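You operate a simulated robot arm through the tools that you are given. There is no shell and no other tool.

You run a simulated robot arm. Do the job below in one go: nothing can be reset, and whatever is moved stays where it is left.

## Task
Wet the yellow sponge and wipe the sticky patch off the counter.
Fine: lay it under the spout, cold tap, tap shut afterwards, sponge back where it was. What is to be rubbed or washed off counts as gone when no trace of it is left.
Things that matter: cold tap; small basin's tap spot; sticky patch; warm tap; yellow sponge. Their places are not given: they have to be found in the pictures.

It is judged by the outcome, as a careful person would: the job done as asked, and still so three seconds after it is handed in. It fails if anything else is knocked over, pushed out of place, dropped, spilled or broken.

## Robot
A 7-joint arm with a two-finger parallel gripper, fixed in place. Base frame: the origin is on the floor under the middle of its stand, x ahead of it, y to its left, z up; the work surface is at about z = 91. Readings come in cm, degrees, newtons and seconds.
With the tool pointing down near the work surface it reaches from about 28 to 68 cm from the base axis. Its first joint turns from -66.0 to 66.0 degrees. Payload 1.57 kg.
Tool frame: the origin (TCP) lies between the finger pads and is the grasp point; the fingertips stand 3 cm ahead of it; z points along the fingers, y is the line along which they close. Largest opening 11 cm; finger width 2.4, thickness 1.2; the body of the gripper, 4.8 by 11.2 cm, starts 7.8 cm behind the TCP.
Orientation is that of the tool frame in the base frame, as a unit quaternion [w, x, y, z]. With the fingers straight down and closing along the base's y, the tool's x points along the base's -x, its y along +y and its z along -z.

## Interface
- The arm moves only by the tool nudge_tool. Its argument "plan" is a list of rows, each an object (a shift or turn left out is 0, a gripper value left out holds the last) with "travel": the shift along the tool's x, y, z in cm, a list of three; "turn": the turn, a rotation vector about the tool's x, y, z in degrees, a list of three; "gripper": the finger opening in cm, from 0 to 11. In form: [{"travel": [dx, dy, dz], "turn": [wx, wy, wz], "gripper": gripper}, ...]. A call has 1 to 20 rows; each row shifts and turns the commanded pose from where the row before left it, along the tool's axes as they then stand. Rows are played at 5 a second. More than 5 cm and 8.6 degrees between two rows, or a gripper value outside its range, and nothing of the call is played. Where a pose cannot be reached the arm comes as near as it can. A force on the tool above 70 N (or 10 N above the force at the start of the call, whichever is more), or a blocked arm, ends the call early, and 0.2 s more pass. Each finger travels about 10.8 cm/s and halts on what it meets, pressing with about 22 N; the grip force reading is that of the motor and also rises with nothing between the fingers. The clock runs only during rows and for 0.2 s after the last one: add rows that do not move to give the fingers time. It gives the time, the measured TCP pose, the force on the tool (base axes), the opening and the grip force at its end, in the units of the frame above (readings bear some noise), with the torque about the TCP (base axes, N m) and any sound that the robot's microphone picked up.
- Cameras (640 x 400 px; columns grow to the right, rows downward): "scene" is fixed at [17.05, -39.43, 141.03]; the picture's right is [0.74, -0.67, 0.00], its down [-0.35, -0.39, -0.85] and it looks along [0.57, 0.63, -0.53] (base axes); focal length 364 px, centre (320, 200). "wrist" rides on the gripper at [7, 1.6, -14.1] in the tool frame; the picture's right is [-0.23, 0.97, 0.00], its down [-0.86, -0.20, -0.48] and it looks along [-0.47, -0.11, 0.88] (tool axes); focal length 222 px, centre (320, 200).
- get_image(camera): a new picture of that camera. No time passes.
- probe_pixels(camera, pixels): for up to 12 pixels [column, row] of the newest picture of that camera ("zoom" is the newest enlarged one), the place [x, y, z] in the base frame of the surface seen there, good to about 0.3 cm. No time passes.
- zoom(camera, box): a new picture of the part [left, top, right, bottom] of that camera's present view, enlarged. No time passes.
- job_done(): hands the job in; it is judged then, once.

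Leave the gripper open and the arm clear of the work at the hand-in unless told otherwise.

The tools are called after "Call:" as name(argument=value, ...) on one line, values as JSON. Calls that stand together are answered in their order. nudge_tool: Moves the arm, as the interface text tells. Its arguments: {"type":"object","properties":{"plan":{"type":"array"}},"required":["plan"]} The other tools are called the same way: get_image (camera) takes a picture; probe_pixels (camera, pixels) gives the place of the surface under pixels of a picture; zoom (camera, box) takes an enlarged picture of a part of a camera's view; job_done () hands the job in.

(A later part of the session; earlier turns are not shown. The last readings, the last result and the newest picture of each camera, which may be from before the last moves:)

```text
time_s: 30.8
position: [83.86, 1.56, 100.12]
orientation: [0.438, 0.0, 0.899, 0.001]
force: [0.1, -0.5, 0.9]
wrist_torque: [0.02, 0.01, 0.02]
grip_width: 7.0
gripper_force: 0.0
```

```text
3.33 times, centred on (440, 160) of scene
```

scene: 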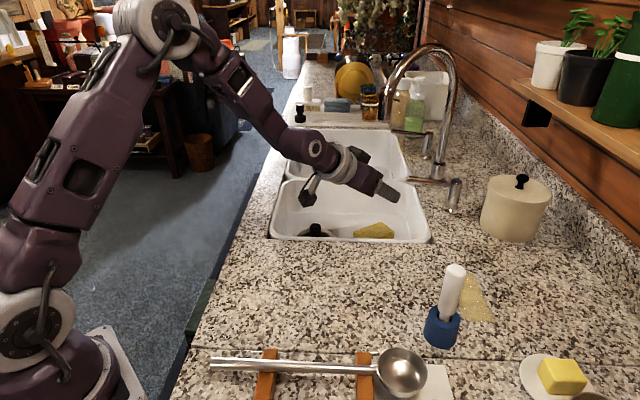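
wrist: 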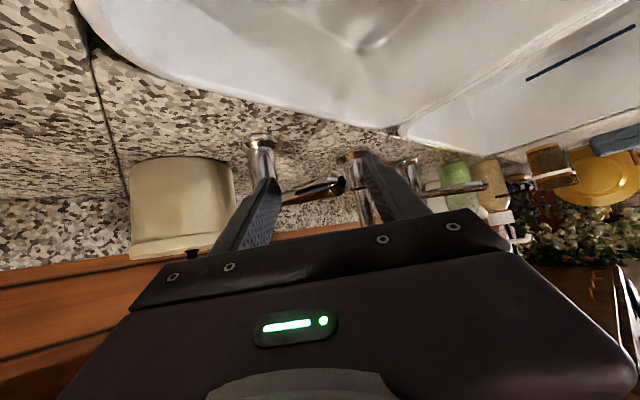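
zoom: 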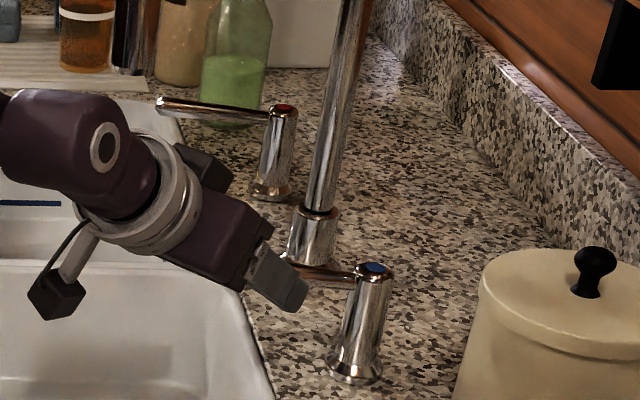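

The lever is straddled with no load. I'll first shift the fingers 1.5 cm to the right (−y) until the left finger touches the lever, watching the force.

Call:
nudge_tool(plan=[{"travel": [0, -0.5, 0]}, {"travel": [0, -0.5, 0]}, {"travel": [0, -0.4, 0]}, {}])

```text
time_s: 31.8
position: [83.79, 0.04, 100.15]
orientation: [0.439, 0.0, 0.898, 0.001]
force: [0.2, 0.2, 0.6]
wrist_torque: [0.01, 0.04, -0.03]
grip_width: 7.0
gripper_force: 0.0
```

No contact yet. I'll keep going in small steps along the lever's swing direction.

Call:
nudge_tool(plan=[{"travel": [0.1, -0.35, -0.13]}, {"travel": [0.1, -0.35, -0.13]}, {"travel": [0.1, -0.35, -0.13]}, {}])

Call:
get_image(camera="wrist")

Call:
zoom(camera="scene", box=[380, 100, 500, 220])

```text
time_s: 32.8
position: [83.45, -1.0, 100.17]
orientation: [0.439, 0.0, 0.899, 0.001]
force: [-0.3, 1.1, -0.4]
wrist_torque: [0.0, 0.01, 0.02]
grip_width: 7.05
gripper_force: 0.2
```

```text
taken
```

wrist: 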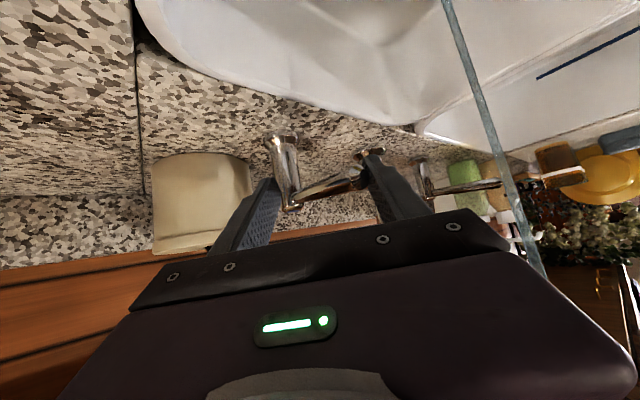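

```text
3.33 times, centred on (440, 160) of scene
```

zoom: 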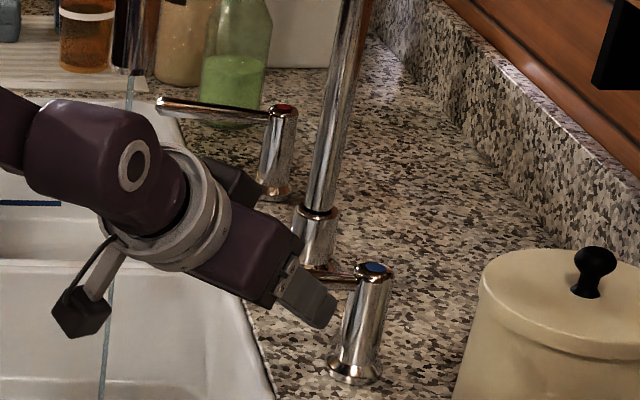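

Water is already running: a stream falls from the spout, past the hand. I'll look at where it lands.

Call:
get_image(camera="scene")

Call:
zoom(camera="scene", box=[300, 90, 460, 250])

```text
taken
```

scene: 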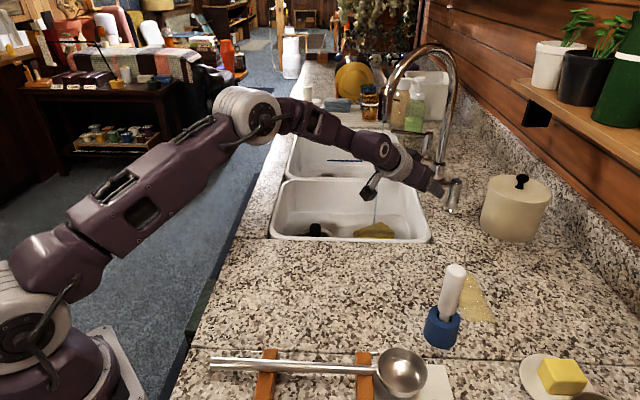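

```text
2.50 times, centred on (380, 170) of scene
```

zoom: 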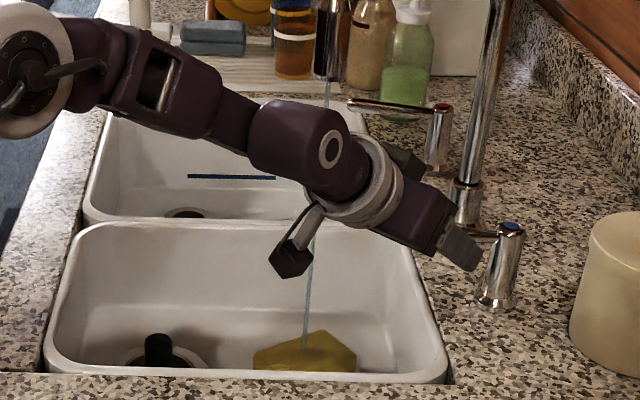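

The stream lands right on the sponge. I'll open a little further and let it run for about 3 seconds.

Call:
nudge_tool(plan=[{"travel": [0.1, -0.35, -0.13]}, {"travel": [0.1, -0.35, -0.13]}, {"travel": [0.1, -0.35, -0.13]}, {}, {}, {}, {}, {}, {}, {}, {}, {}, {}, {}])

Call:
get_image(camera="wrist")

Call:
zoom(camera="scene", box=[300, 90, 460, 250])

```text
time_s: 35.8
position: [82.89, -2.07, 100.13]
orientation: [0.439, 0.0, 0.898, 0.001]
force: [0.0, -0.2, 0.8]
wrist_torque: [-0.02, 0.01, -0.05]
grip_width: 6.99
gripper_force: 0.0
```

```text
taken
```

wrist: 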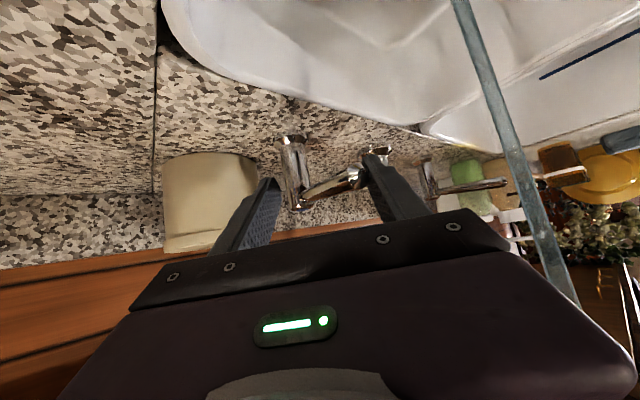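

```text
2.50 times, centred on (380, 170) of scene
```

zoom: 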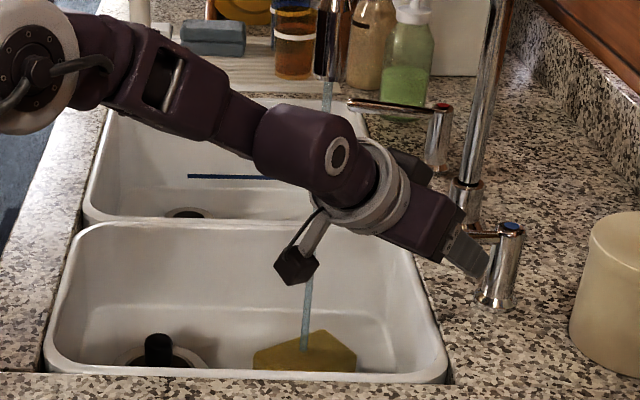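

The stream is fuller. I'll zoom in on the sponge to judge how wet it looks.

Call:
zoom(camera="scene", box=[340, 205, 420, 245])

Call:
nudge_tool(plan=[{}, {}, {}, {}, {}, {}, {}, {}, {}, {}])

Call:
zoom(camera="scene", box=[340, 205, 420, 245])

```text
8.00 times, centred on (380, 225) of scene
```

zoom: 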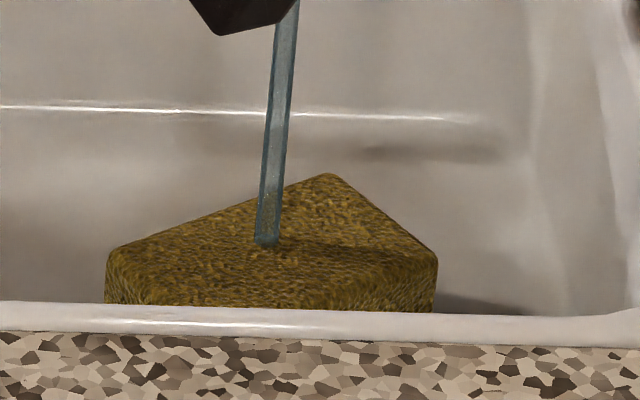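

```text
time_s: 38.0
position: [82.91, -2.02, 100.17]
orientation: [0.438, 0.0, 0.899, 0.001]
force: [-0.9, 0.5, 0.7]
wrist_torque: [0.02, 0.02, 0.02]
grip_width: 7.01
gripper_force: 0.1
```

```text
8.00 times, centred on (380, 225) of scene
```

zoom: 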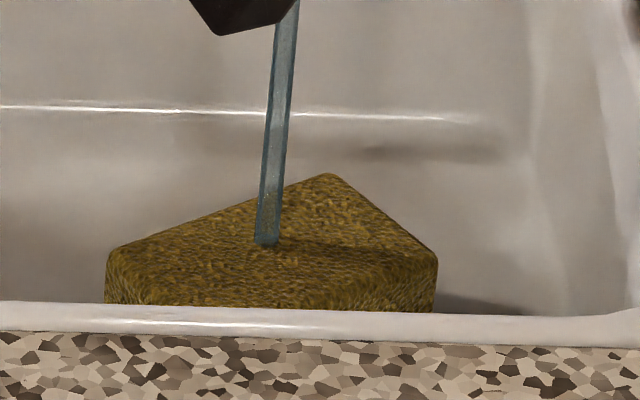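

The sponge has turned dark, so it's soaked. To shut the tap I'll back the fingers off the lever, close them, and come in on the lever's other (right) side, which keeps the hand clear of the stream.

Call:
nudge_tool(plan=[{"travel": [0, 0.3, 0]}, {"travel": [0, 0, -1.5]}, {"travel": [0, 0, -2]}, {"travel": [0, 0, -2]}, {"travel": [0, -1.6, 0], "gripper": 3}, {"travel": [0, -1.6, 0], "gripper": 0}, {}, {}])

Call:
get_image(camera="wrist")

Call:
zoom(camera="scene", box=[360, 100, 520, 220])

```text
time_s: 39.8
position: [78.54, -5.09, 103.6]
orientation: [0.438, -0.001, 0.899, 0.002]
force: [0.2, -1.0, -0.1]
wrist_torque: [0.03, 0.02, -0.01]
grip_width: 0.0
gripper_force: 21.3
```

```text
taken
```

wrist: 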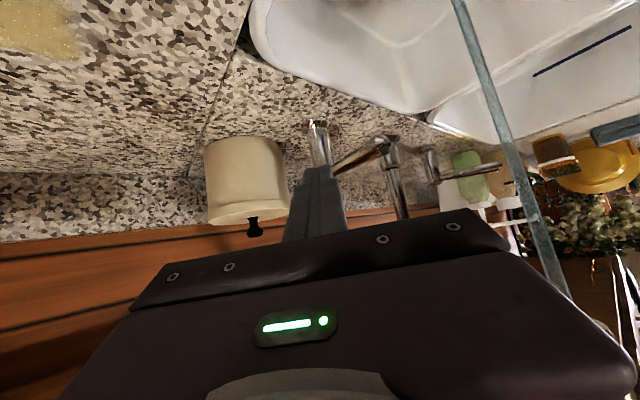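

```text
3.33 times, centred on (440, 160) of scene
```

zoom: 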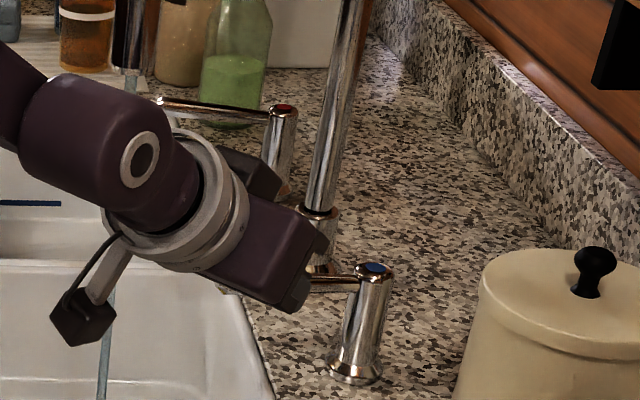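

I'll find where the lever stands now before moving in.

Call:
zoom(camera="wrist", box=[270, 100, 450, 220])

Call:
probe_pixels(camera="wrist", pixels=[[382, 145], [370, 150], [355, 160], [342, 167], [320, 150], [318, 125]])

```text
3.33 times, centred on (360, 160) of wrist
```

zoom: 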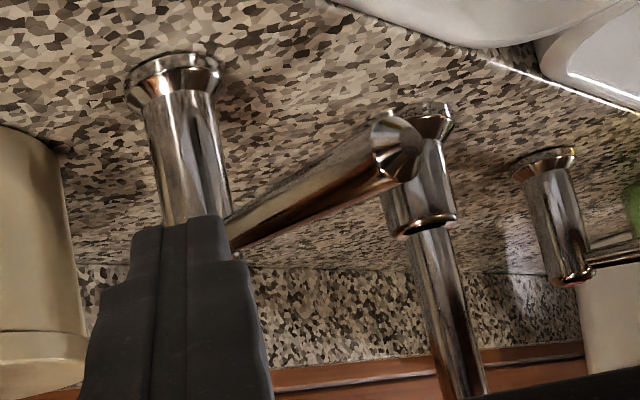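

```text
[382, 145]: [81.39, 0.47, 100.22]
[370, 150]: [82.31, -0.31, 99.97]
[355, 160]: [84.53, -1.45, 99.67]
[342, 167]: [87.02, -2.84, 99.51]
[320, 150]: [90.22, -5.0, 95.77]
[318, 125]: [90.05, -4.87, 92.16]
```

The lever now runs from (81.4,0.5) to (91.5,-5.6). I'll advance the closed fingers beside it on the right, to (84.5,-5.2,100).

Call:
nudge_tool(plan=[{"travel": [-0.164, -0.02, 1.38]}, {"travel": [-0.164, -0.02, 1.38]}, {"travel": [-0.164, -0.02, 1.38]}, {"travel": [-0.164, -0.02, 1.38]}, {"travel": [-0.164, -0.02, 1.38]}, {}])

Call:
get_image(camera="wrist")

```text
time_s: 41.2
position: [84.62, -4.9, 99.95]
orientation: [0.439, 0.0, 0.898, 0.001]
force: [0.2, -0.3, 0.2]
wrist_torque: [0.02, -0.01, 0.02]
grip_width: 0.01
gripper_force: 20.7
```

```text
taken
```

wrist: 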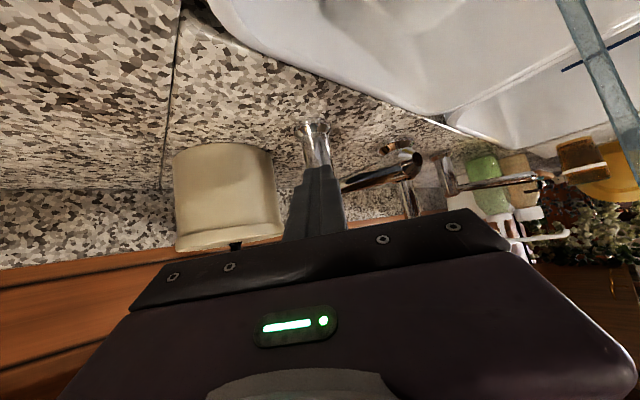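

No contact, beside the lever. I'll push it back to the left (+y) in small steps.

Call:
nudge_tool(plan=[{"travel": [0, 0.4, 0]}, {"travel": [0, 0.4, 0]}, {"travel": [0, 0.4, 0]}, {"travel": [0, 0.4, 0]}, {}])

Call:
zoom(camera="scene", box=[300, 90, 460, 250])

Call:
get_image(camera="wrist")

```text
time_s: 42.4
position: [84.43, -3.38, 99.91]
orientation: [0.438, 0.0, 0.899, 0.001]
force: [0.7, -0.8, 0.0]
wrist_torque: [-0.04, -0.03, -0.04]
grip_width: 0.0
gripper_force: 21.6
```

```text
2.50 times, centred on (380, 170) of scene
```

zoom: 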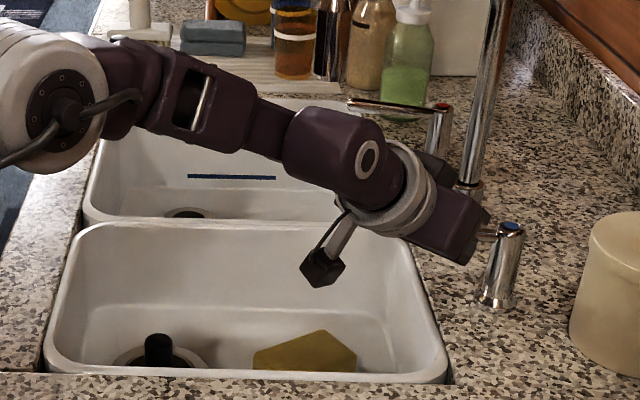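

```text
taken
```

wrist: 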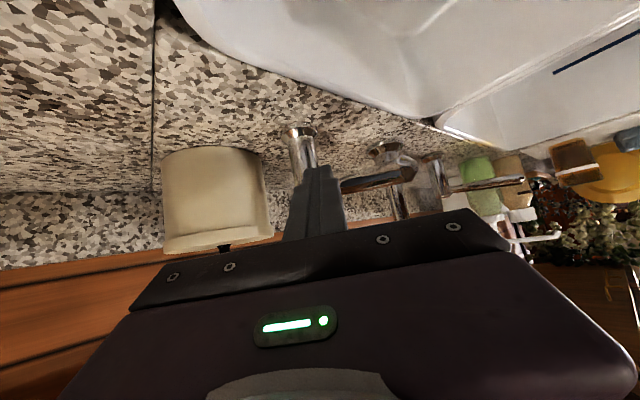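

The water has stopped. I'll probe the lever tip to compare with its original position (83.2,2.55).

Call:
zoom(camera="wrist", box=[300, 120, 460, 220])

Call:
probe_pixels(camera="wrist", pixels=[[411, 163], [400, 178], [375, 181], [350, 184], [390, 180]])

```text
4.00 times, centred on (380, 170) of wrist
```

zoom: 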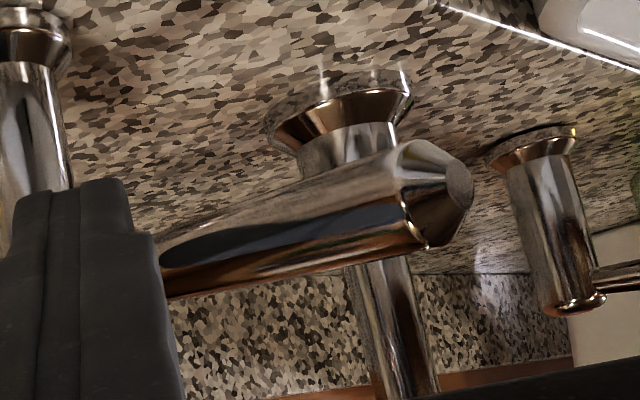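

```text
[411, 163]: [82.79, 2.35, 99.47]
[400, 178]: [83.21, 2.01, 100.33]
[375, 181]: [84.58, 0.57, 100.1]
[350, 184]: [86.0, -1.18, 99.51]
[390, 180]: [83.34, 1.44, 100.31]
```

The lever is almost exactly back. I'll push two more 0.2 cm steps to seat it against its stop, watching force.

Call:
nudge_tool(plan=[{"travel": [0, 0.2, 0]}, {}])

Call:
nudge_tool(plan=[{"travel": [0, 0.2, 0]}, {}])

```text
time_s: 43.0
position: [84.49, -3.24, 100.01]
orientation: [0.44, 0.0, 0.898, 0.001]
force: [-0.3, -0.6, -0.8]
wrist_torque: [0.04, 0.0, -0.03]
grip_width: 0.04
gripper_force: 21.3
```

```text
time_s: 43.6
position: [84.47, -3.27, 99.98]
orientation: [0.438, 0.001, 0.899, 0.0]
force: [-0.1, -7.8, -2.0]
wrist_torque: [-0.08, 0.05, -0.22]
grip_width: 0.03
gripper_force: 21.5
```

The lever resists with about 8 N, so it's on its closed stop. I'll back off, retreat, and return to the pose from which I left the sponge, opening the fingers on the way.

Call:
nudge_tool(plan=[{"travel": [0, -0.5, 0]}, {"travel": [0, -0.5, 0]}, {"travel": [0, 0, -2]}, {"travel": [0, 0, -2]}, {"travel": [0, 0, -2]}, {"travel": [0, 0, -2]}, {"travel": [0, 0, -2]}, {"travel": [0, 0, -2]}, {"travel": [1.53, 1.33, -0.58], "gripper": 9}, {"travel": [1.53, 1.33, -0.58]}, {"travel": [1.53, 1.33, -0.58]}, {"travel": [1.53, 1.33, -0.58]}, {"turn": [0, 8, 0]}, {"turn": [0, 8, 0]}, {"turn": [3.53, 0, 4.85]}, {"turn": [3.53, 0, 4.85]}, {}])

Call:
get_image(camera="wrist")

Call:
get_image(camera="scene")

```text
time_s: 47.2
position: [69.33, 1.23, 103.88]
orientation: [0.307, 0.1, 0.946, -0.032]
force: [-0.3, -0.8, 0.0]
wrist_torque: [0.0, 0.02, -0.01]
grip_width: 9.0
gripper_force: 0.0
```

```text
taken
```

wrist: 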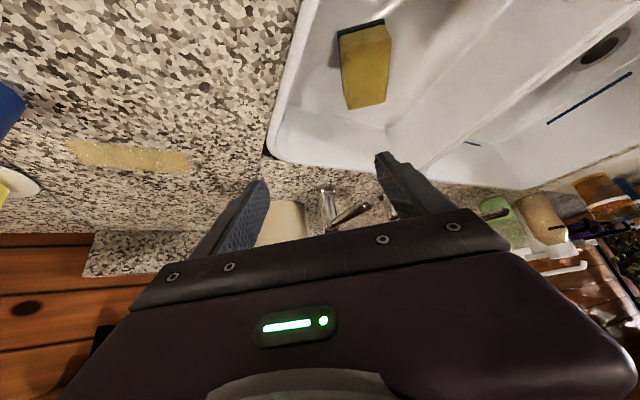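

```text
taken
```

scene: 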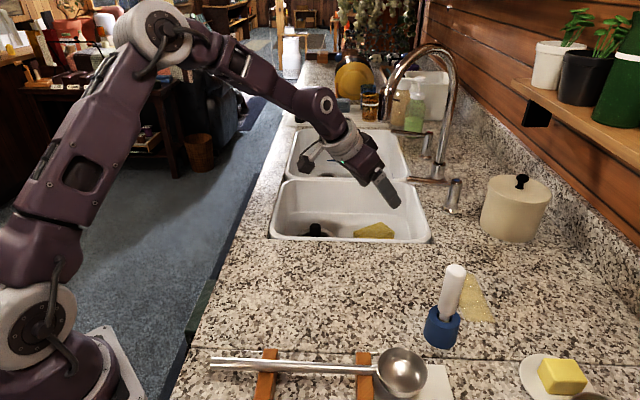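

Water is off. I'll retrace the path: over the basin to (70.3,9.2,95.9), then 14.3 cm down the tool axis with fingers either side of the sponge.

Call:
nudge_tool(plan=[{"travel": [1.05, 1.6, 1.21]}, {"travel": [1.05, 1.6, 1.21]}, {"travel": [1.05, 1.6, 1.21]}, {"travel": [1.05, 1.6, 1.21]}, {"travel": [1.05, 1.6, 1.21]}, {"travel": [0, 0, 1.7]}, {"travel": [0, 0, 1.7]}, {"travel": [0, 0, 1.7]}, {"travel": [0, 0, 1.7]}, {}])

Call:
get_image(camera="wrist")

```text
time_s: 49.4
position: [74.2, 8.38, 90.51]
orientation: [0.308, 0.099, 0.946, -0.031]
force: [0.2, -0.6, 1.0]
wrist_torque: [0.02, -0.03, 0.0]
grip_width: 9.02
gripper_force: 0.0
```

```text
taken
```

wrist: 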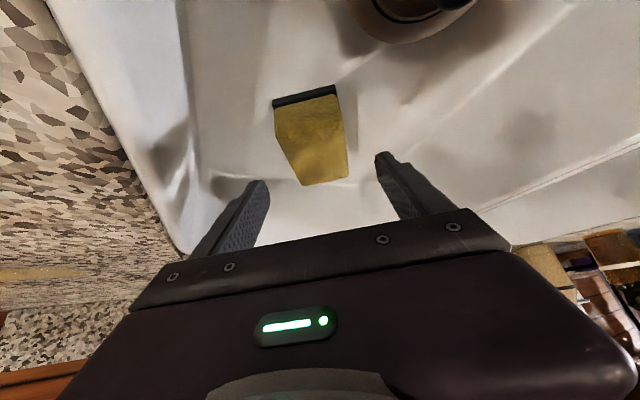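

The sponge is centred between the fingers. I'll go the remaining 7.8 cm.

Call:
nudge_tool(plan=[{"travel": [0, 0, 1.3]}, {"travel": [0, 0, 1.3]}, {"travel": [0, 0, 1.3]}, {"travel": [0, 0, 1.3]}, {"travel": [0, 0, 1.3]}, {"travel": [0, 0, 1.3]}, {}])

Call:
get_image(camera="wrist")

```text
time_s: 51.0
position: [78.89, 7.52, 84.08]
orientation: [0.308, 0.1, 0.946, -0.032]
force: [0.3, 0.4, 0.7]
wrist_torque: [0.03, 0.0, -0.04]
grip_width: 9.03
gripper_force: 0.1
```

```text
taken
```

wrist: 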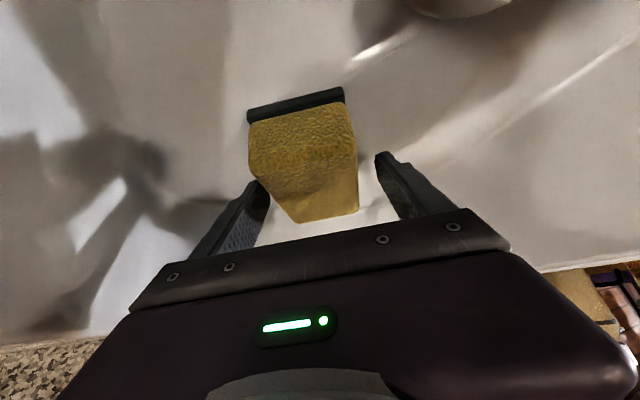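

Fingers are on both sides at (78.9,7.5,84.1) with no load. Now I'll close on the wet sponge.

Call:
nudge_tool(plan=[{"gripper": 7.5}, {"gripper": 6.5}, {"gripper": 5.5}, {"gripper": 4}, {}, {}, {}])

Call:
get_image(camera="wrist")

```text
time_s: 52.6
position: [78.71, 7.38, 84.16]
orientation: [0.308, 0.099, 0.946, -0.031]
force: [-0.5, 0.1, 0.8]
wrist_torque: [0.0, 0.02, 0.0]
grip_width: 5.9
gripper_force: 21.8
```

```text
taken
```

wrist: 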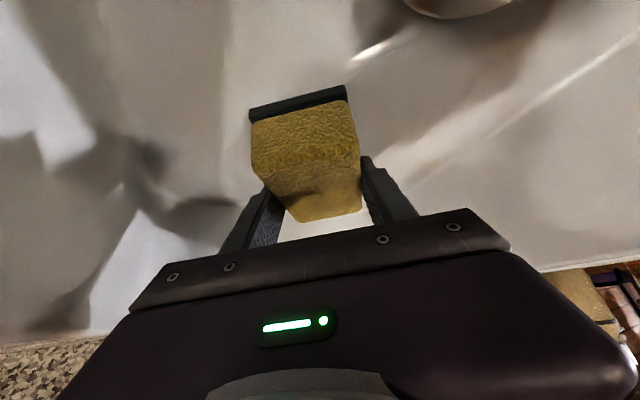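

Gripped at 5.9 cm. I'll draw the sponge back and up out of the basin along the tool axis, then lift it clear of the rim.

Call:
nudge_tool(plan=[{"travel": [-0.2, 0, -0.3]}, {"travel": [0, 0, -1]}, {"travel": [0, 0, -1.5]}, {"travel": [0, 0, -1.5]}, {"travel": [0, 0, -1.5]}, {"travel": [0, 0, -1.5]}, {"travel": [0, 0, -1.5]}, {"travel": [0, 0, -1.5]}, {"travel": [0, 0, -1.5]}, {"travel": [-1.2, 0, -1.6]}, {"travel": [-1.2, 0, -1.6]}, {}])

Call:
get_image(camera="wrist")

Call:
get_image(camera="scene")

```text
time_s: 55.2
position: [72.12, 8.88, 97.75]
orientation: [0.307, 0.1, 0.946, -0.032]
force: [0.2, -0.5, -0.3]
wrist_torque: [0.0, 0.0, -0.02]
grip_width: 5.92
gripper_force: 21.4
```

```text
taken
```

wrist: 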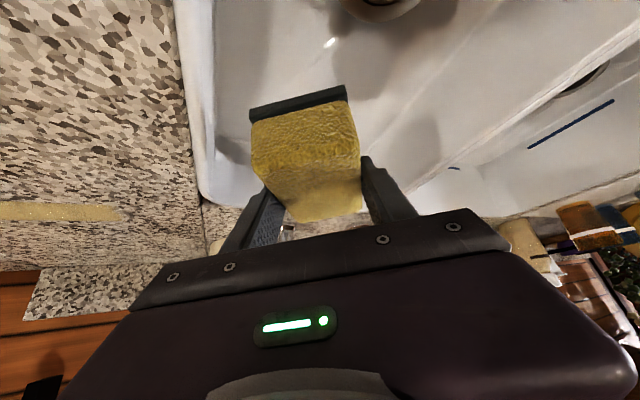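

```text
taken
```

scene: 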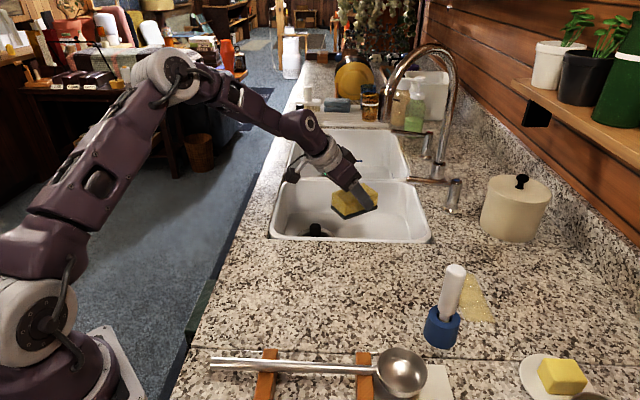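

The sponge is out of the basin. I'll zoom in to check how it sits in the fingers and whether it looks wet.

Call:
zoom(camera="scene", box=[310, 150, 410, 240])

Call:
zoom(camera="wrist", box=[220, 70, 400, 240])

```text
4.44 times, centred on (360, 195) of scene
```

zoom: 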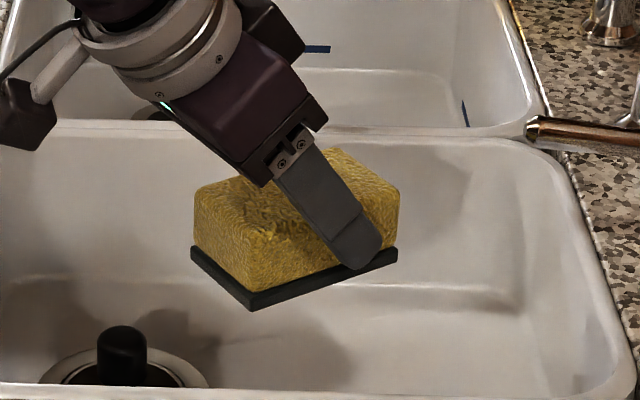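

```text
2.35 times, centred on (310, 155) of wrist
```

zoom: 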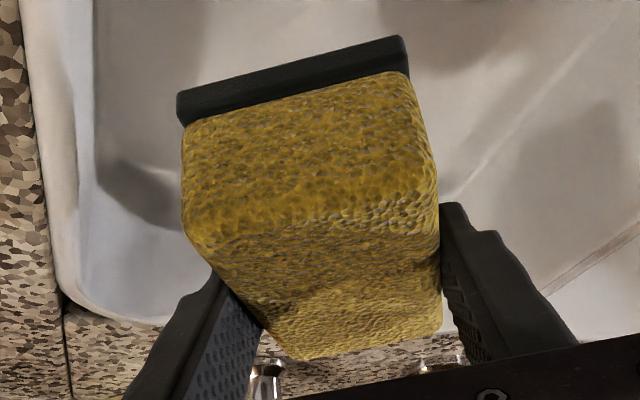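

The sponge sits level in the fingers and its surface looks wet. I'll carry it at height ~100 over to (69,-10) and yaw the hand 48° so it will lean away from the brush.

Call:
nudge_tool(plan=[{"travel": [-0.275, -2.39, -0.186]}, {"travel": [-0.275, -2.39, -0.186]}, {"travel": [-0.275, -2.39, -0.186]}, {"travel": [-0.275, -2.39, -0.186]}, {"travel": [-0.275, -2.39, -0.186]}, {"travel": [-0.275, -2.39, -0.186]}, {"travel": [-0.275, -2.39, -0.186]}, {"travel": [-0.275, -2.39, -0.186]}, {"turn": [4.03, 0, 5.55]}, {"turn": [4.03, 0, 5.55]}, {"turn": [4.03, 0, 5.55]}, {"turn": [4.03, 0, 5.55]}, {"turn": [4.03, 0, 5.55]}, {"turn": [4.03, 0, 5.55]}, {"turn": [4.03, 0, 5.55]}, {}])

Call:
get_image(camera="wrist")

Call:
get_image(camera="scene")

```text
time_s: 58.6
position: [69.1, -10.04, 100.48]
orientation: [0.268, 0.475, 0.824, -0.154]
force: [-0.1, -0.5, -1.2]
wrist_torque: [0.01, 0.01, 0.03]
grip_width: 5.89
gripper_force: 22.2
```

```text
taken
```

wrist: 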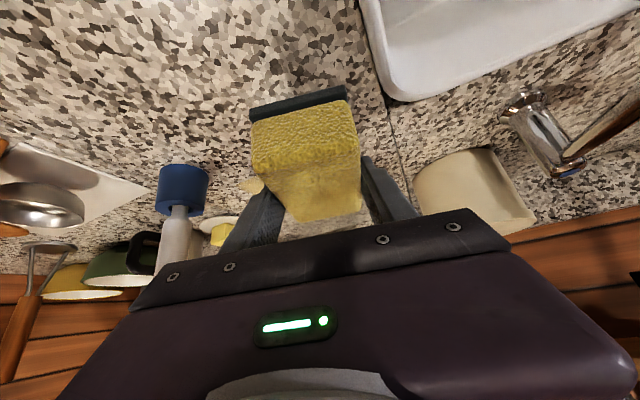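

```text
taken
```

scene: 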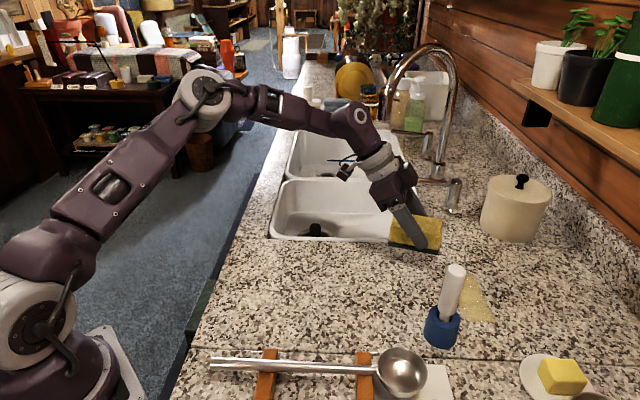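

Orientation is as intended. I'll probe the brush handle and holder and the butter dish, so I know the clearances for the wipe.

Call:
probe_pixels(camera="wrist", pixels=[[175, 245], [190, 240], [163, 245], [178, 225], [185, 168], [207, 185], [160, 180], [183, 212], [215, 225], [222, 238]])

Call:
probe_pixels(camera="scene", pixels=[[455, 266], [447, 280], [463, 280], [450, 300], [445, 310], [460, 305], [528, 370], [560, 375], [545, 357], [475, 282], [488, 310], [470, 315]])

```text
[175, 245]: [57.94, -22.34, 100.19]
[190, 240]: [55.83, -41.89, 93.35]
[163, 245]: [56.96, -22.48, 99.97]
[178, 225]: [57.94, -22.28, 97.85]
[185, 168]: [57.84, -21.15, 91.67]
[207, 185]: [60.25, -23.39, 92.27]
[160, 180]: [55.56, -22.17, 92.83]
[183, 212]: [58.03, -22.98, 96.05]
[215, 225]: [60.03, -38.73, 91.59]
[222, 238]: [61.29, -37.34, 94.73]
```

```text
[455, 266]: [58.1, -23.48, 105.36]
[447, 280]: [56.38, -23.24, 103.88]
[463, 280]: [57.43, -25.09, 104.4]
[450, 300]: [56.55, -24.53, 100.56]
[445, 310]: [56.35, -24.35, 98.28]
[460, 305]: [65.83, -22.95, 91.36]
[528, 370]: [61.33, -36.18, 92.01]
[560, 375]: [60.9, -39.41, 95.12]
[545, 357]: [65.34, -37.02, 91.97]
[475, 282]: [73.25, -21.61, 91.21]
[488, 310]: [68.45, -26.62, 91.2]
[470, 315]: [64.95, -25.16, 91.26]
```

The brush stands at (57.6,-23.6), up to z≈106. I'll take the sponge over the upper part of the patch, TCP to (72.6,-21.8,97.5).

Call:
nudge_tool(plan=[{"travel": [-1.32, -0.47, 1.58]}, {"travel": [-1.32, -0.47, 1.58]}, {"travel": [-1.32, -0.47, 1.58]}, {"travel": [-1.32, -0.47, 1.58]}, {"travel": [-1.32, -0.47, 1.58]}, {"travel": [-1.32, -0.47, 1.58]}, {}])

Call:
get_image(camera="wrist")

Call:
get_image(camera="scene")

```text
time_s: 60.2
position: [72.65, -21.88, 97.3]
orientation: [0.267, 0.475, 0.825, -0.152]
force: [0.5, -0.4, 0.0]
wrist_torque: [-0.02, 0.01, -0.01]
grip_width: 5.88
gripper_force: 22.2
```

```text
taken
```

wrist: 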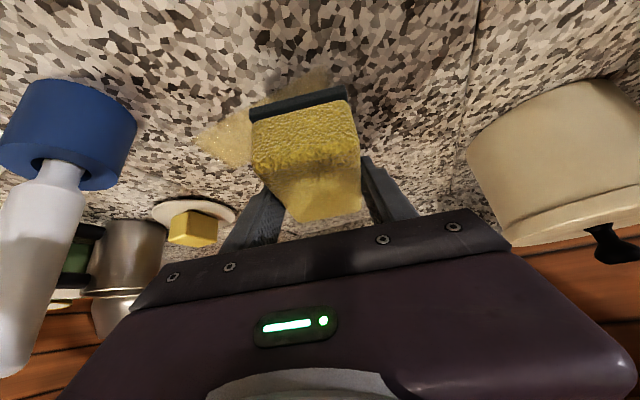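

```text
taken
```

scene: 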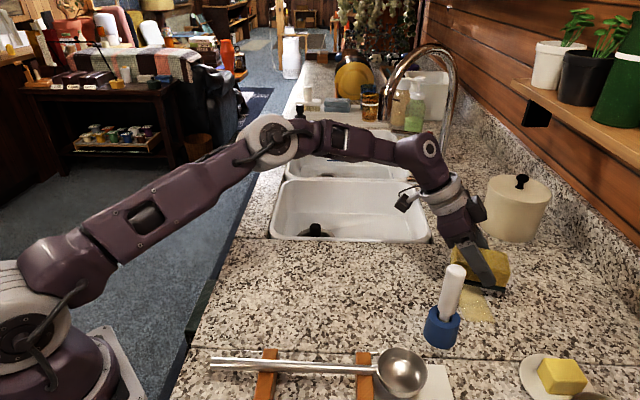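

I'll probe the sponge's rear edge and the patch edges visible here to align the wipe.

Call:
probe_pixels(camera="wrist", pixels=[[252, 117], [345, 95], [254, 130], [350, 108], [300, 78], [328, 72], [200, 135], [215, 155], [240, 118], [300, 90], [248, 160]])

```text
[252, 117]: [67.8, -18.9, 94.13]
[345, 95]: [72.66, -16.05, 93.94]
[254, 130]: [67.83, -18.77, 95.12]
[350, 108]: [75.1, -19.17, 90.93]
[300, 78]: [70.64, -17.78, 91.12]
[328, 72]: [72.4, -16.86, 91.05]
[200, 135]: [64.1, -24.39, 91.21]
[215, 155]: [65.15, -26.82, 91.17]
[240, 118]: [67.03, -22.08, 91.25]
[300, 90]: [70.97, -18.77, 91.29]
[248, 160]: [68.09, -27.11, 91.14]
```

The sponge covers its target with 0.7 cm margin behind; I'll shift 1.3 cm back and 0.8 cm left, and go down to just above contact.

Call:
nudge_tool(plan=[{"travel": [0.74, 0.27, 0.285]}, {"travel": [0.74, 0.27, 0.285]}, {"travel": [0.74, 0.27, 0.285]}, {}])

Call:
nudge_tool(plan=[{"travel": [0.059, 0, 0.081]}, {"travel": [0.059, 0, 0.081]}, {}])

```text
time_s: 61.2
position: [72.71, -20.36, 95.35]
orientation: [0.266, 0.477, 0.823, -0.154]
force: [0.1, 0.1, -0.5]
wrist_torque: [-0.02, 0.01, 0.0]
grip_width: 5.9
gripper_force: 21.8
```

```text
time_s: 62.0
position: [72.77, -20.22, 95.11]
orientation: [0.269, 0.475, 0.824, -0.152]
force: [-1.5, 1.2, 6.5]
wrist_torque: [-0.25, -0.08, -0.05]
grip_width: 5.91
gripper_force: 22.0
```

Light contact (6.5 N) at z 95.1. I'll start wiping: 0.8 cm left, then a stroke to the right along the patch, stopping well before the brush.

Call:
nudge_tool(plan=[{"travel": [0, 0.4, 0]}, {"travel": [0, 0.4, 0]}, {"travel": [-0.22, -0.9, 0.16]}, {"travel": [-0.22, -0.9, 0.16]}, {"travel": [-0.22, -0.9, 0.16]}, {"travel": [-0.22, -0.9, 0.16]}, {"travel": [-0.22, -0.9, 0.16]}, {"travel": [-0.22, -0.9, 0.16]}, {"travel": [-0.22, -0.9, 0.16]}, {"travel": [-0.22, -0.9, 0.16]}, {}])

Call:
get_image(camera="wrist")

Call:
get_image(camera="scene")

```text
time_s: 64.4
position: [68.47, -25.44, 95.19]
orientation: [0.27, 0.475, 0.823, -0.153]
force: [5.5, 4.7, 17.2]
wrist_torque: [0.21, -0.01, 0.02]
grip_width: 5.92
gripper_force: 22.2
```

```text
taken
```

wrist: 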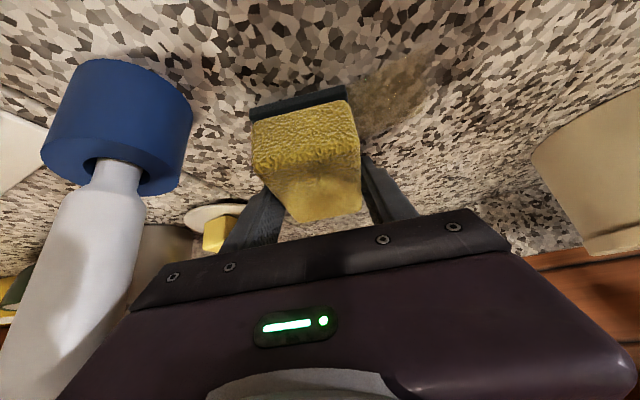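

```text
taken
```

scene: 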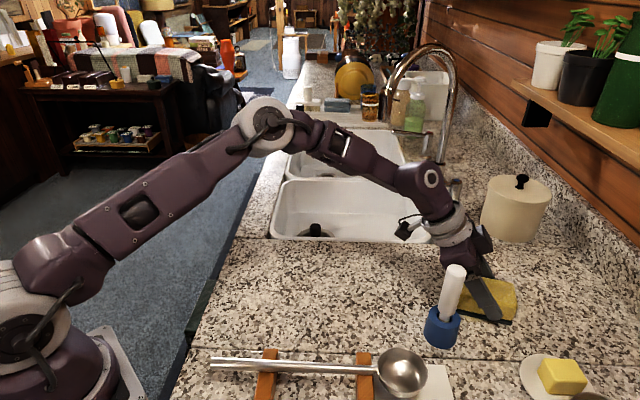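

The wiped part has faded to a faint trace, so it's working. I'll make a stroke back and forth again.

Call:
nudge_tool(plan=[{"travel": [0.22, 0.9, -0.16]}, {"travel": [0.22, 0.9, -0.16]}, {"travel": [0.22, 0.9, -0.16]}, {"travel": [0.22, 0.9, -0.16]}, {"travel": [0.22, 0.9, -0.16]}, {"travel": [0.22, 0.9, -0.16]}, {"travel": [0.22, 0.9, -0.16]}, {"travel": [0.22, 0.9, -0.16]}, {"travel": [0, 0.5, 0]}, {"travel": [0, -0.5, 0]}, {"travel": [-0.22, -0.9, 0.16]}, {"travel": [-0.22, -0.9, 0.16]}, {"travel": [-0.22, -0.9, 0.16]}, {"travel": [-0.22, -0.9, 0.16]}, {"travel": [-0.22, -0.9, 0.16]}, {"travel": [-0.22, -0.9, 0.16]}, {"travel": [-0.22, -0.9, 0.16]}, {"travel": [-0.22, -0.9, 0.16]}, {}])

Call:
get_image(camera="wrist")

Call:
zoom(camera="scene", box=[400, 210, 560, 350])

```text
time_s: 68.4
position: [68.22, -25.24, 95.07]
orientation: [0.268, 0.476, 0.824, -0.154]
force: [1.4, 2.5, 5.7]
wrist_torque: [0.01, -0.06, 0.03]
grip_width: 5.92
gripper_force: 21.8
```

```text
taken
```

wrist: 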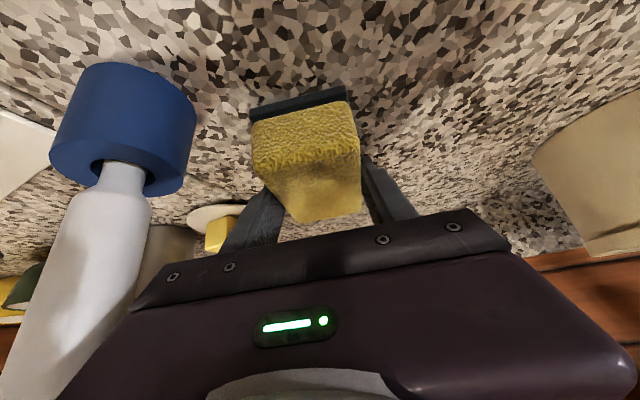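

```text
2.86 times, centred on (480, 280) of scene
```

zoom: 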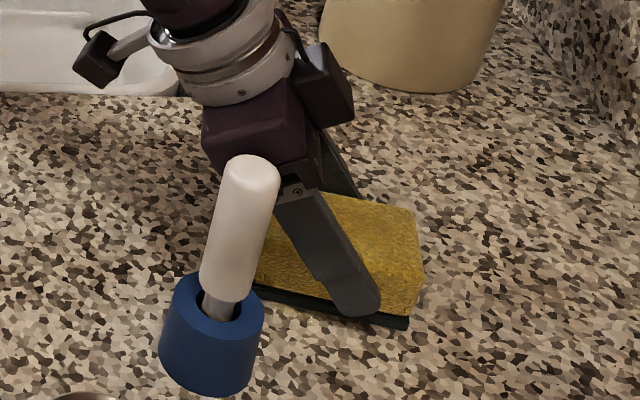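

The upper two thirds are clean. For the end beside the brush I'll lift 1.5 cm, turn the hand 16° more away from the brush, and shift over to (66.8,-26.8).

Call:
nudge_tool(plan=[{"travel": [-0.44, 0.5, -0.61]}, {"travel": [-0.44, 0.5, -0.61]}, {"turn": [3.53, 0, 4.85]}, {"turn": [3.53, 0, 4.85]}, {"turn": [2.35, 0, 3.24]}, {"travel": [-0.3, -0.6, 0.2]}, {"travel": [-0.3, -0.6, 0.2]}, {}])

Call:
get_image(camera="wrist")

Call:
zoom(camera="scene", box=[400, 210, 560, 350])

```text
time_s: 70.2
position: [68.21, -25.8, 96.56]
orientation: [0.243, 0.586, 0.75, -0.189]
force: [1.2, 0.3, -0.2]
wrist_torque: [-0.01, -0.01, -0.01]
grip_width: 5.89
gripper_force: 22.0
```

```text
taken
```

wrist: 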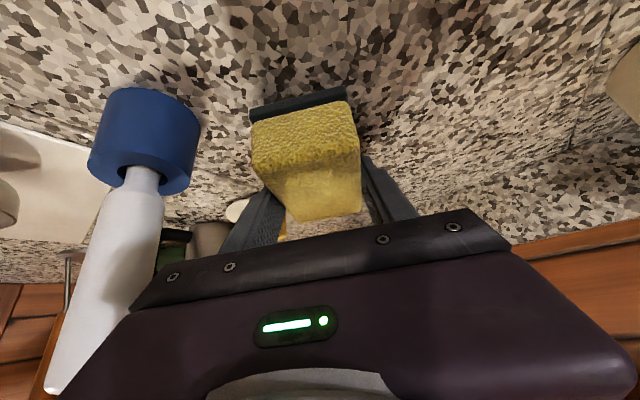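

```text
2.86 times, centred on (480, 280) of scene
```

zoom: 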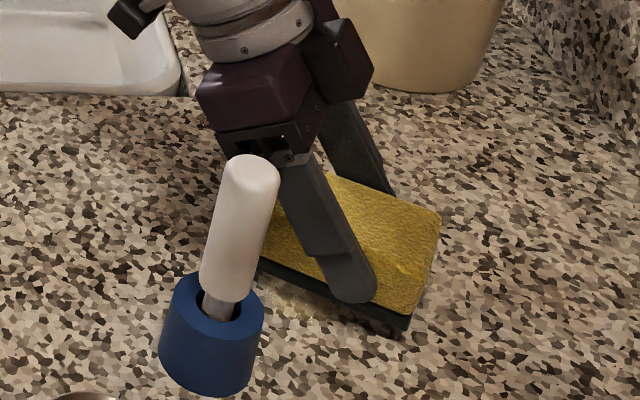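

A faint remnant shows beside the brush at zoom (295,295). I'll move over it and lower until contact.

Call:
nudge_tool(plan=[{"travel": [-0.28, -0.8, 0.2]}, {"travel": [-0.28, -0.8, 0.2]}, {"travel": [0.4, 0, 0.52]}, {"travel": [0.36, 0, 0.5]}, {}])

Call:
zoom(camera="scene", box=[400, 210, 560, 350])

Call:
get_image(camera="wrist")

```text
time_s: 71.4
position: [66.75, -26.97, 95.29]
orientation: [0.243, 0.586, 0.749, -0.189]
force: [0.2, -0.5, 0.3]
wrist_torque: [0.01, -0.02, 0.02]
grip_width: 5.88
gripper_force: 21.9
```

```text
2.86 times, centred on (480, 280) of scene
```

zoom: 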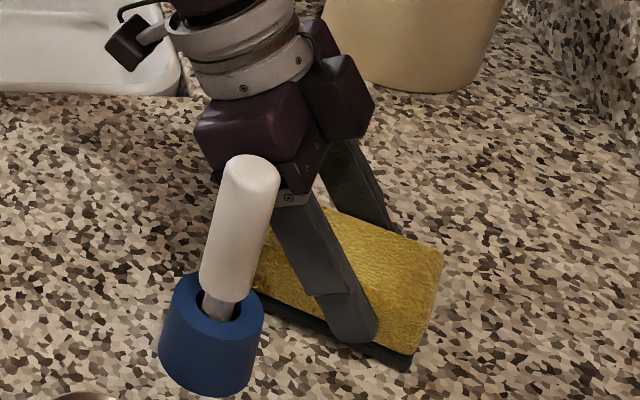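

```text
taken
```

wrist: 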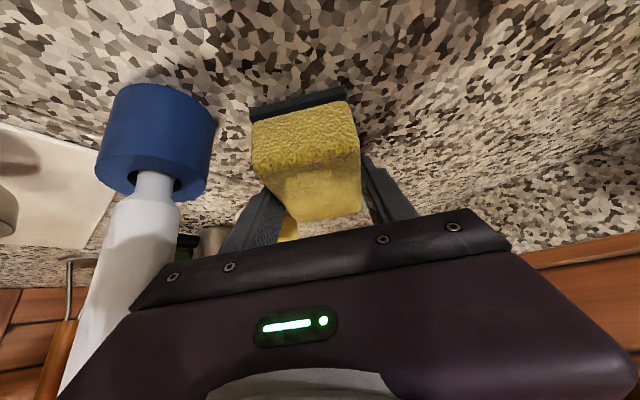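

I'm 0.2 cm above contact over the last bit. I'll press down lightly and make short strokes away from and back towards the brush.

Call:
nudge_tool(plan=[{"travel": [0.06, 0, 0.081]}, {"travel": [0.06, 0, 0.081]}, {}])

Call:
nudge_tool(plan=[{"travel": [0, 0.8, 0]}, {"travel": [0, 0.8, 0]}, {"travel": [0, 0.8, 0]}, {"travel": [0, 0.8, 0]}, {"travel": [0, -0.8, 0]}, {"travel": [0, -0.8, 0]}, {"travel": [0, -0.8, 0]}, {"travel": [0, -0.8, 0]}, {"travel": [0, 0.8, 0]}, {"travel": [0, 0.8, 0]}, {"travel": [0, 0.8, 0]}, {"travel": [0, 0.8, 0]}, {"travel": [0, -0.8, 0]}, {"travel": [0, -0.8, 0]}, {"travel": [0, -0.8, 0]}, {"travel": [0, -0.8, 0]}, {}])

Call:
zoom(camera="scene", box=[400, 210, 560, 350])

Call:
get_image(camera="wrist")

```text
time_s: 72.2
position: [66.73, -26.97, 95.2]
orientation: [0.244, 0.585, 0.75, -0.189]
force: [-0.4, 0.2, 0.0]
wrist_torque: [0.0, 0.01, -0.02]
grip_width: 5.92
gripper_force: 22.0
```

```text
time_s: 75.8
position: [66.78, -26.86, 95.16]
orientation: [0.243, 0.585, 0.75, -0.189]
force: [0.1, -0.2, 0.2]
wrist_torque: [-0.03, -0.05, -0.01]
grip_width: 5.89
gripper_force: 22.2
```

```text
2.86 times, centred on (480, 280) of scene
```

zoom: 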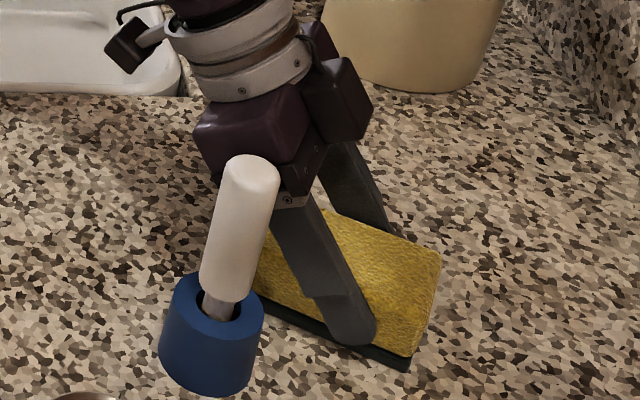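

```text
taken
```

wrist: 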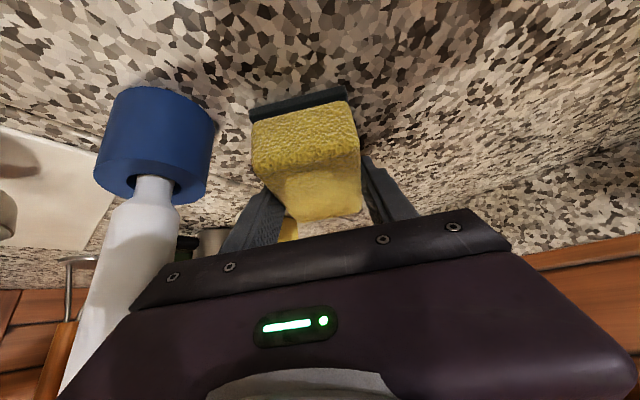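

No contact force during those strokes (z 95.16), so I was just above. I'll lower in 0.1 cm steps until I feel 5–10 N.

Call:
nudge_tool(plan=[{"travel": [0.06, 0, 0.081]}, {}])

Call:
nudge_tool(plan=[{"travel": [0.06, 0, 0.081]}, {}])

```text
time_s: 76.4
position: [66.8, -26.9, 95.19]
orientation: [0.244, 0.585, 0.75, -0.189]
force: [0.3, 2.6, 7.5]
wrist_torque: [0.09, 0.14, 0.01]
grip_width: 5.94
gripper_force: 22.2
```

```text
time_s: 77.0
position: [66.72, -26.94, 95.09]
orientation: [0.244, 0.586, 0.749, -0.189]
force: [0.7, 1.1, 15.0]
wrist_torque: [0.12, 0.09, 0.03]
grip_width: 5.91
gripper_force: 21.6
```

15 N of contact. I'll repeat the strokes, going 0.3 cm further towards the lower end.

Call:
nudge_tool(plan=[{"travel": [0, -0.3, 0]}, {"travel": [0, 0.8, 0]}, {"travel": [0, 0.8, 0]}, {"travel": [0, 0.8, 0]}, {"travel": [0, 0.8, 0]}, {"travel": [0, -0.8, 0]}, {"travel": [0, -0.8, 0]}, {"travel": [0, -0.8, 0]}, {"travel": [0, -0.8, 0]}, {"travel": [0, 0.8, 0]}, {"travel": [0, 0.8, 0]}, {"travel": [0, 0.8, 0]}, {"travel": [0, 0.8, 0]}, {"travel": [0, -0.8, 0]}, {"travel": [0, -0.8, 0]}, {"travel": [0, -0.8, 0]}, {"travel": [0, -0.8, 0]}, {}])

Call:
zoom(camera="scene", box=[400, 210, 560, 350])

Call:
get_image(camera="wrist")

```text
time_s: 80.8
position: [66.57, -26.95, 95.08]
orientation: [0.245, 0.585, 0.75, -0.188]
force: [8.8, 3.3, 19.5]
wrist_torque: [0.07, -0.31, 0.02]
grip_width: 5.9
gripper_force: 21.4
```

```text
2.86 times, centred on (480, 280) of scene
```

zoom: 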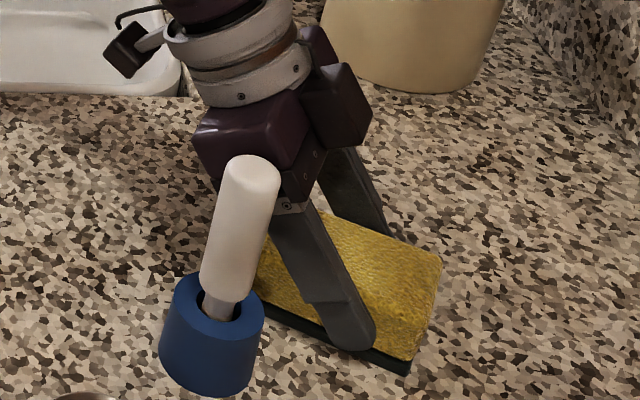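

```text
taken
```

wrist: 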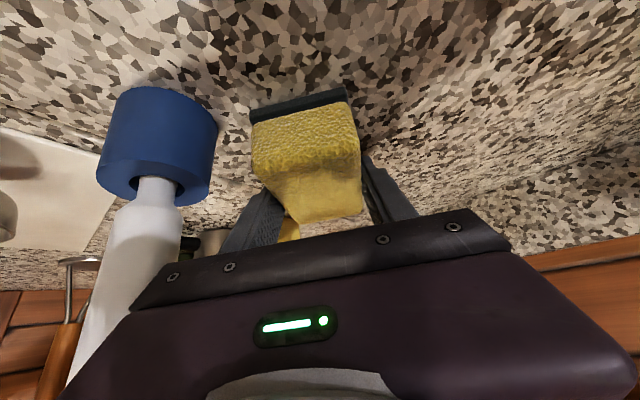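

I'll lift the sponge 5 cm and shift away from the brush to check for traces.

Call:
nudge_tool(plan=[{"travel": [-0.6, 0.2, -0.8]}, {"travel": [-0.78, 1.4, -1.08]}, {"travel": [-0.78, 1.5, -1.08]}, {"travel": [-0.78, 1.5, -1.08]}, {"travel": [0, 1.5, 0]}, {}])

Call:
get_image(camera="wrist")

Call:
get_image(camera="scene")

Call:
zoom(camera="scene", box=[420, 240, 540, 340])

Call:
zoom(camera="wrist", box=[100, 60, 340, 210])

```text
time_s: 82.2
position: [70.88, -26.02, 99.87]
orientation: [0.243, 0.586, 0.749, -0.189]
force: [-0.7, -0.3, -0.5]
wrist_torque: [0.01, 0.02, 0.01]
grip_width: 5.9
gripper_force: 22.1
out of reach, approached as far as the arm can: row 5
```

```text
taken
```

wrist: 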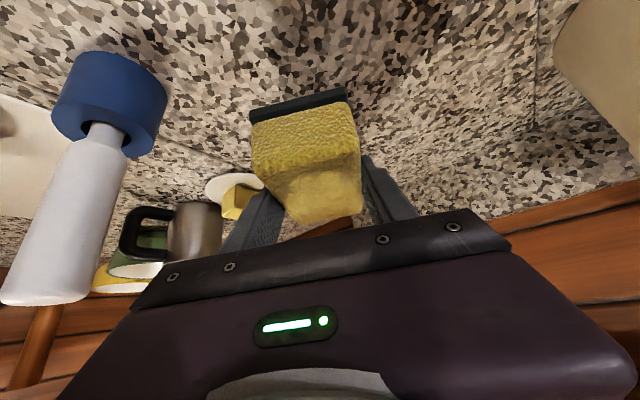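

```text
taken
```

scene: 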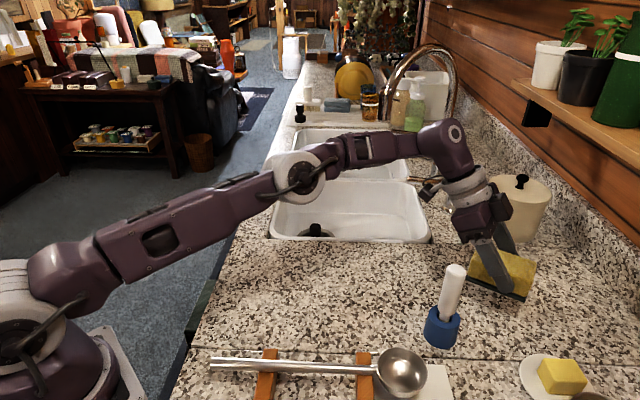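

```text
4.00 times, centred on (480, 290) of scene
```

zoom: 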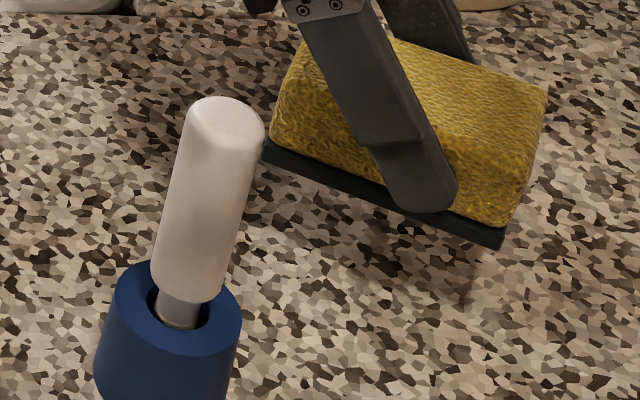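

```text
2.67 times, centred on (220, 135) of wrist
```

zoom: 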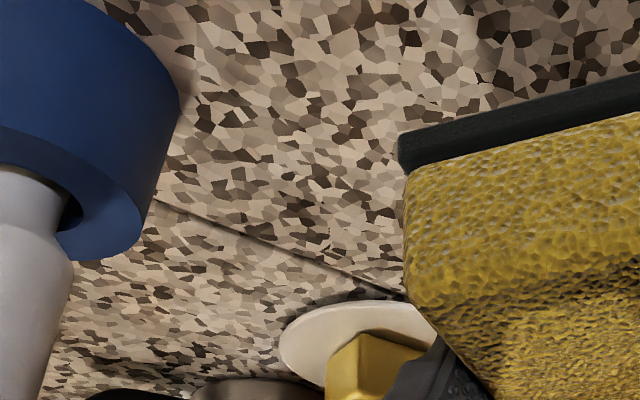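

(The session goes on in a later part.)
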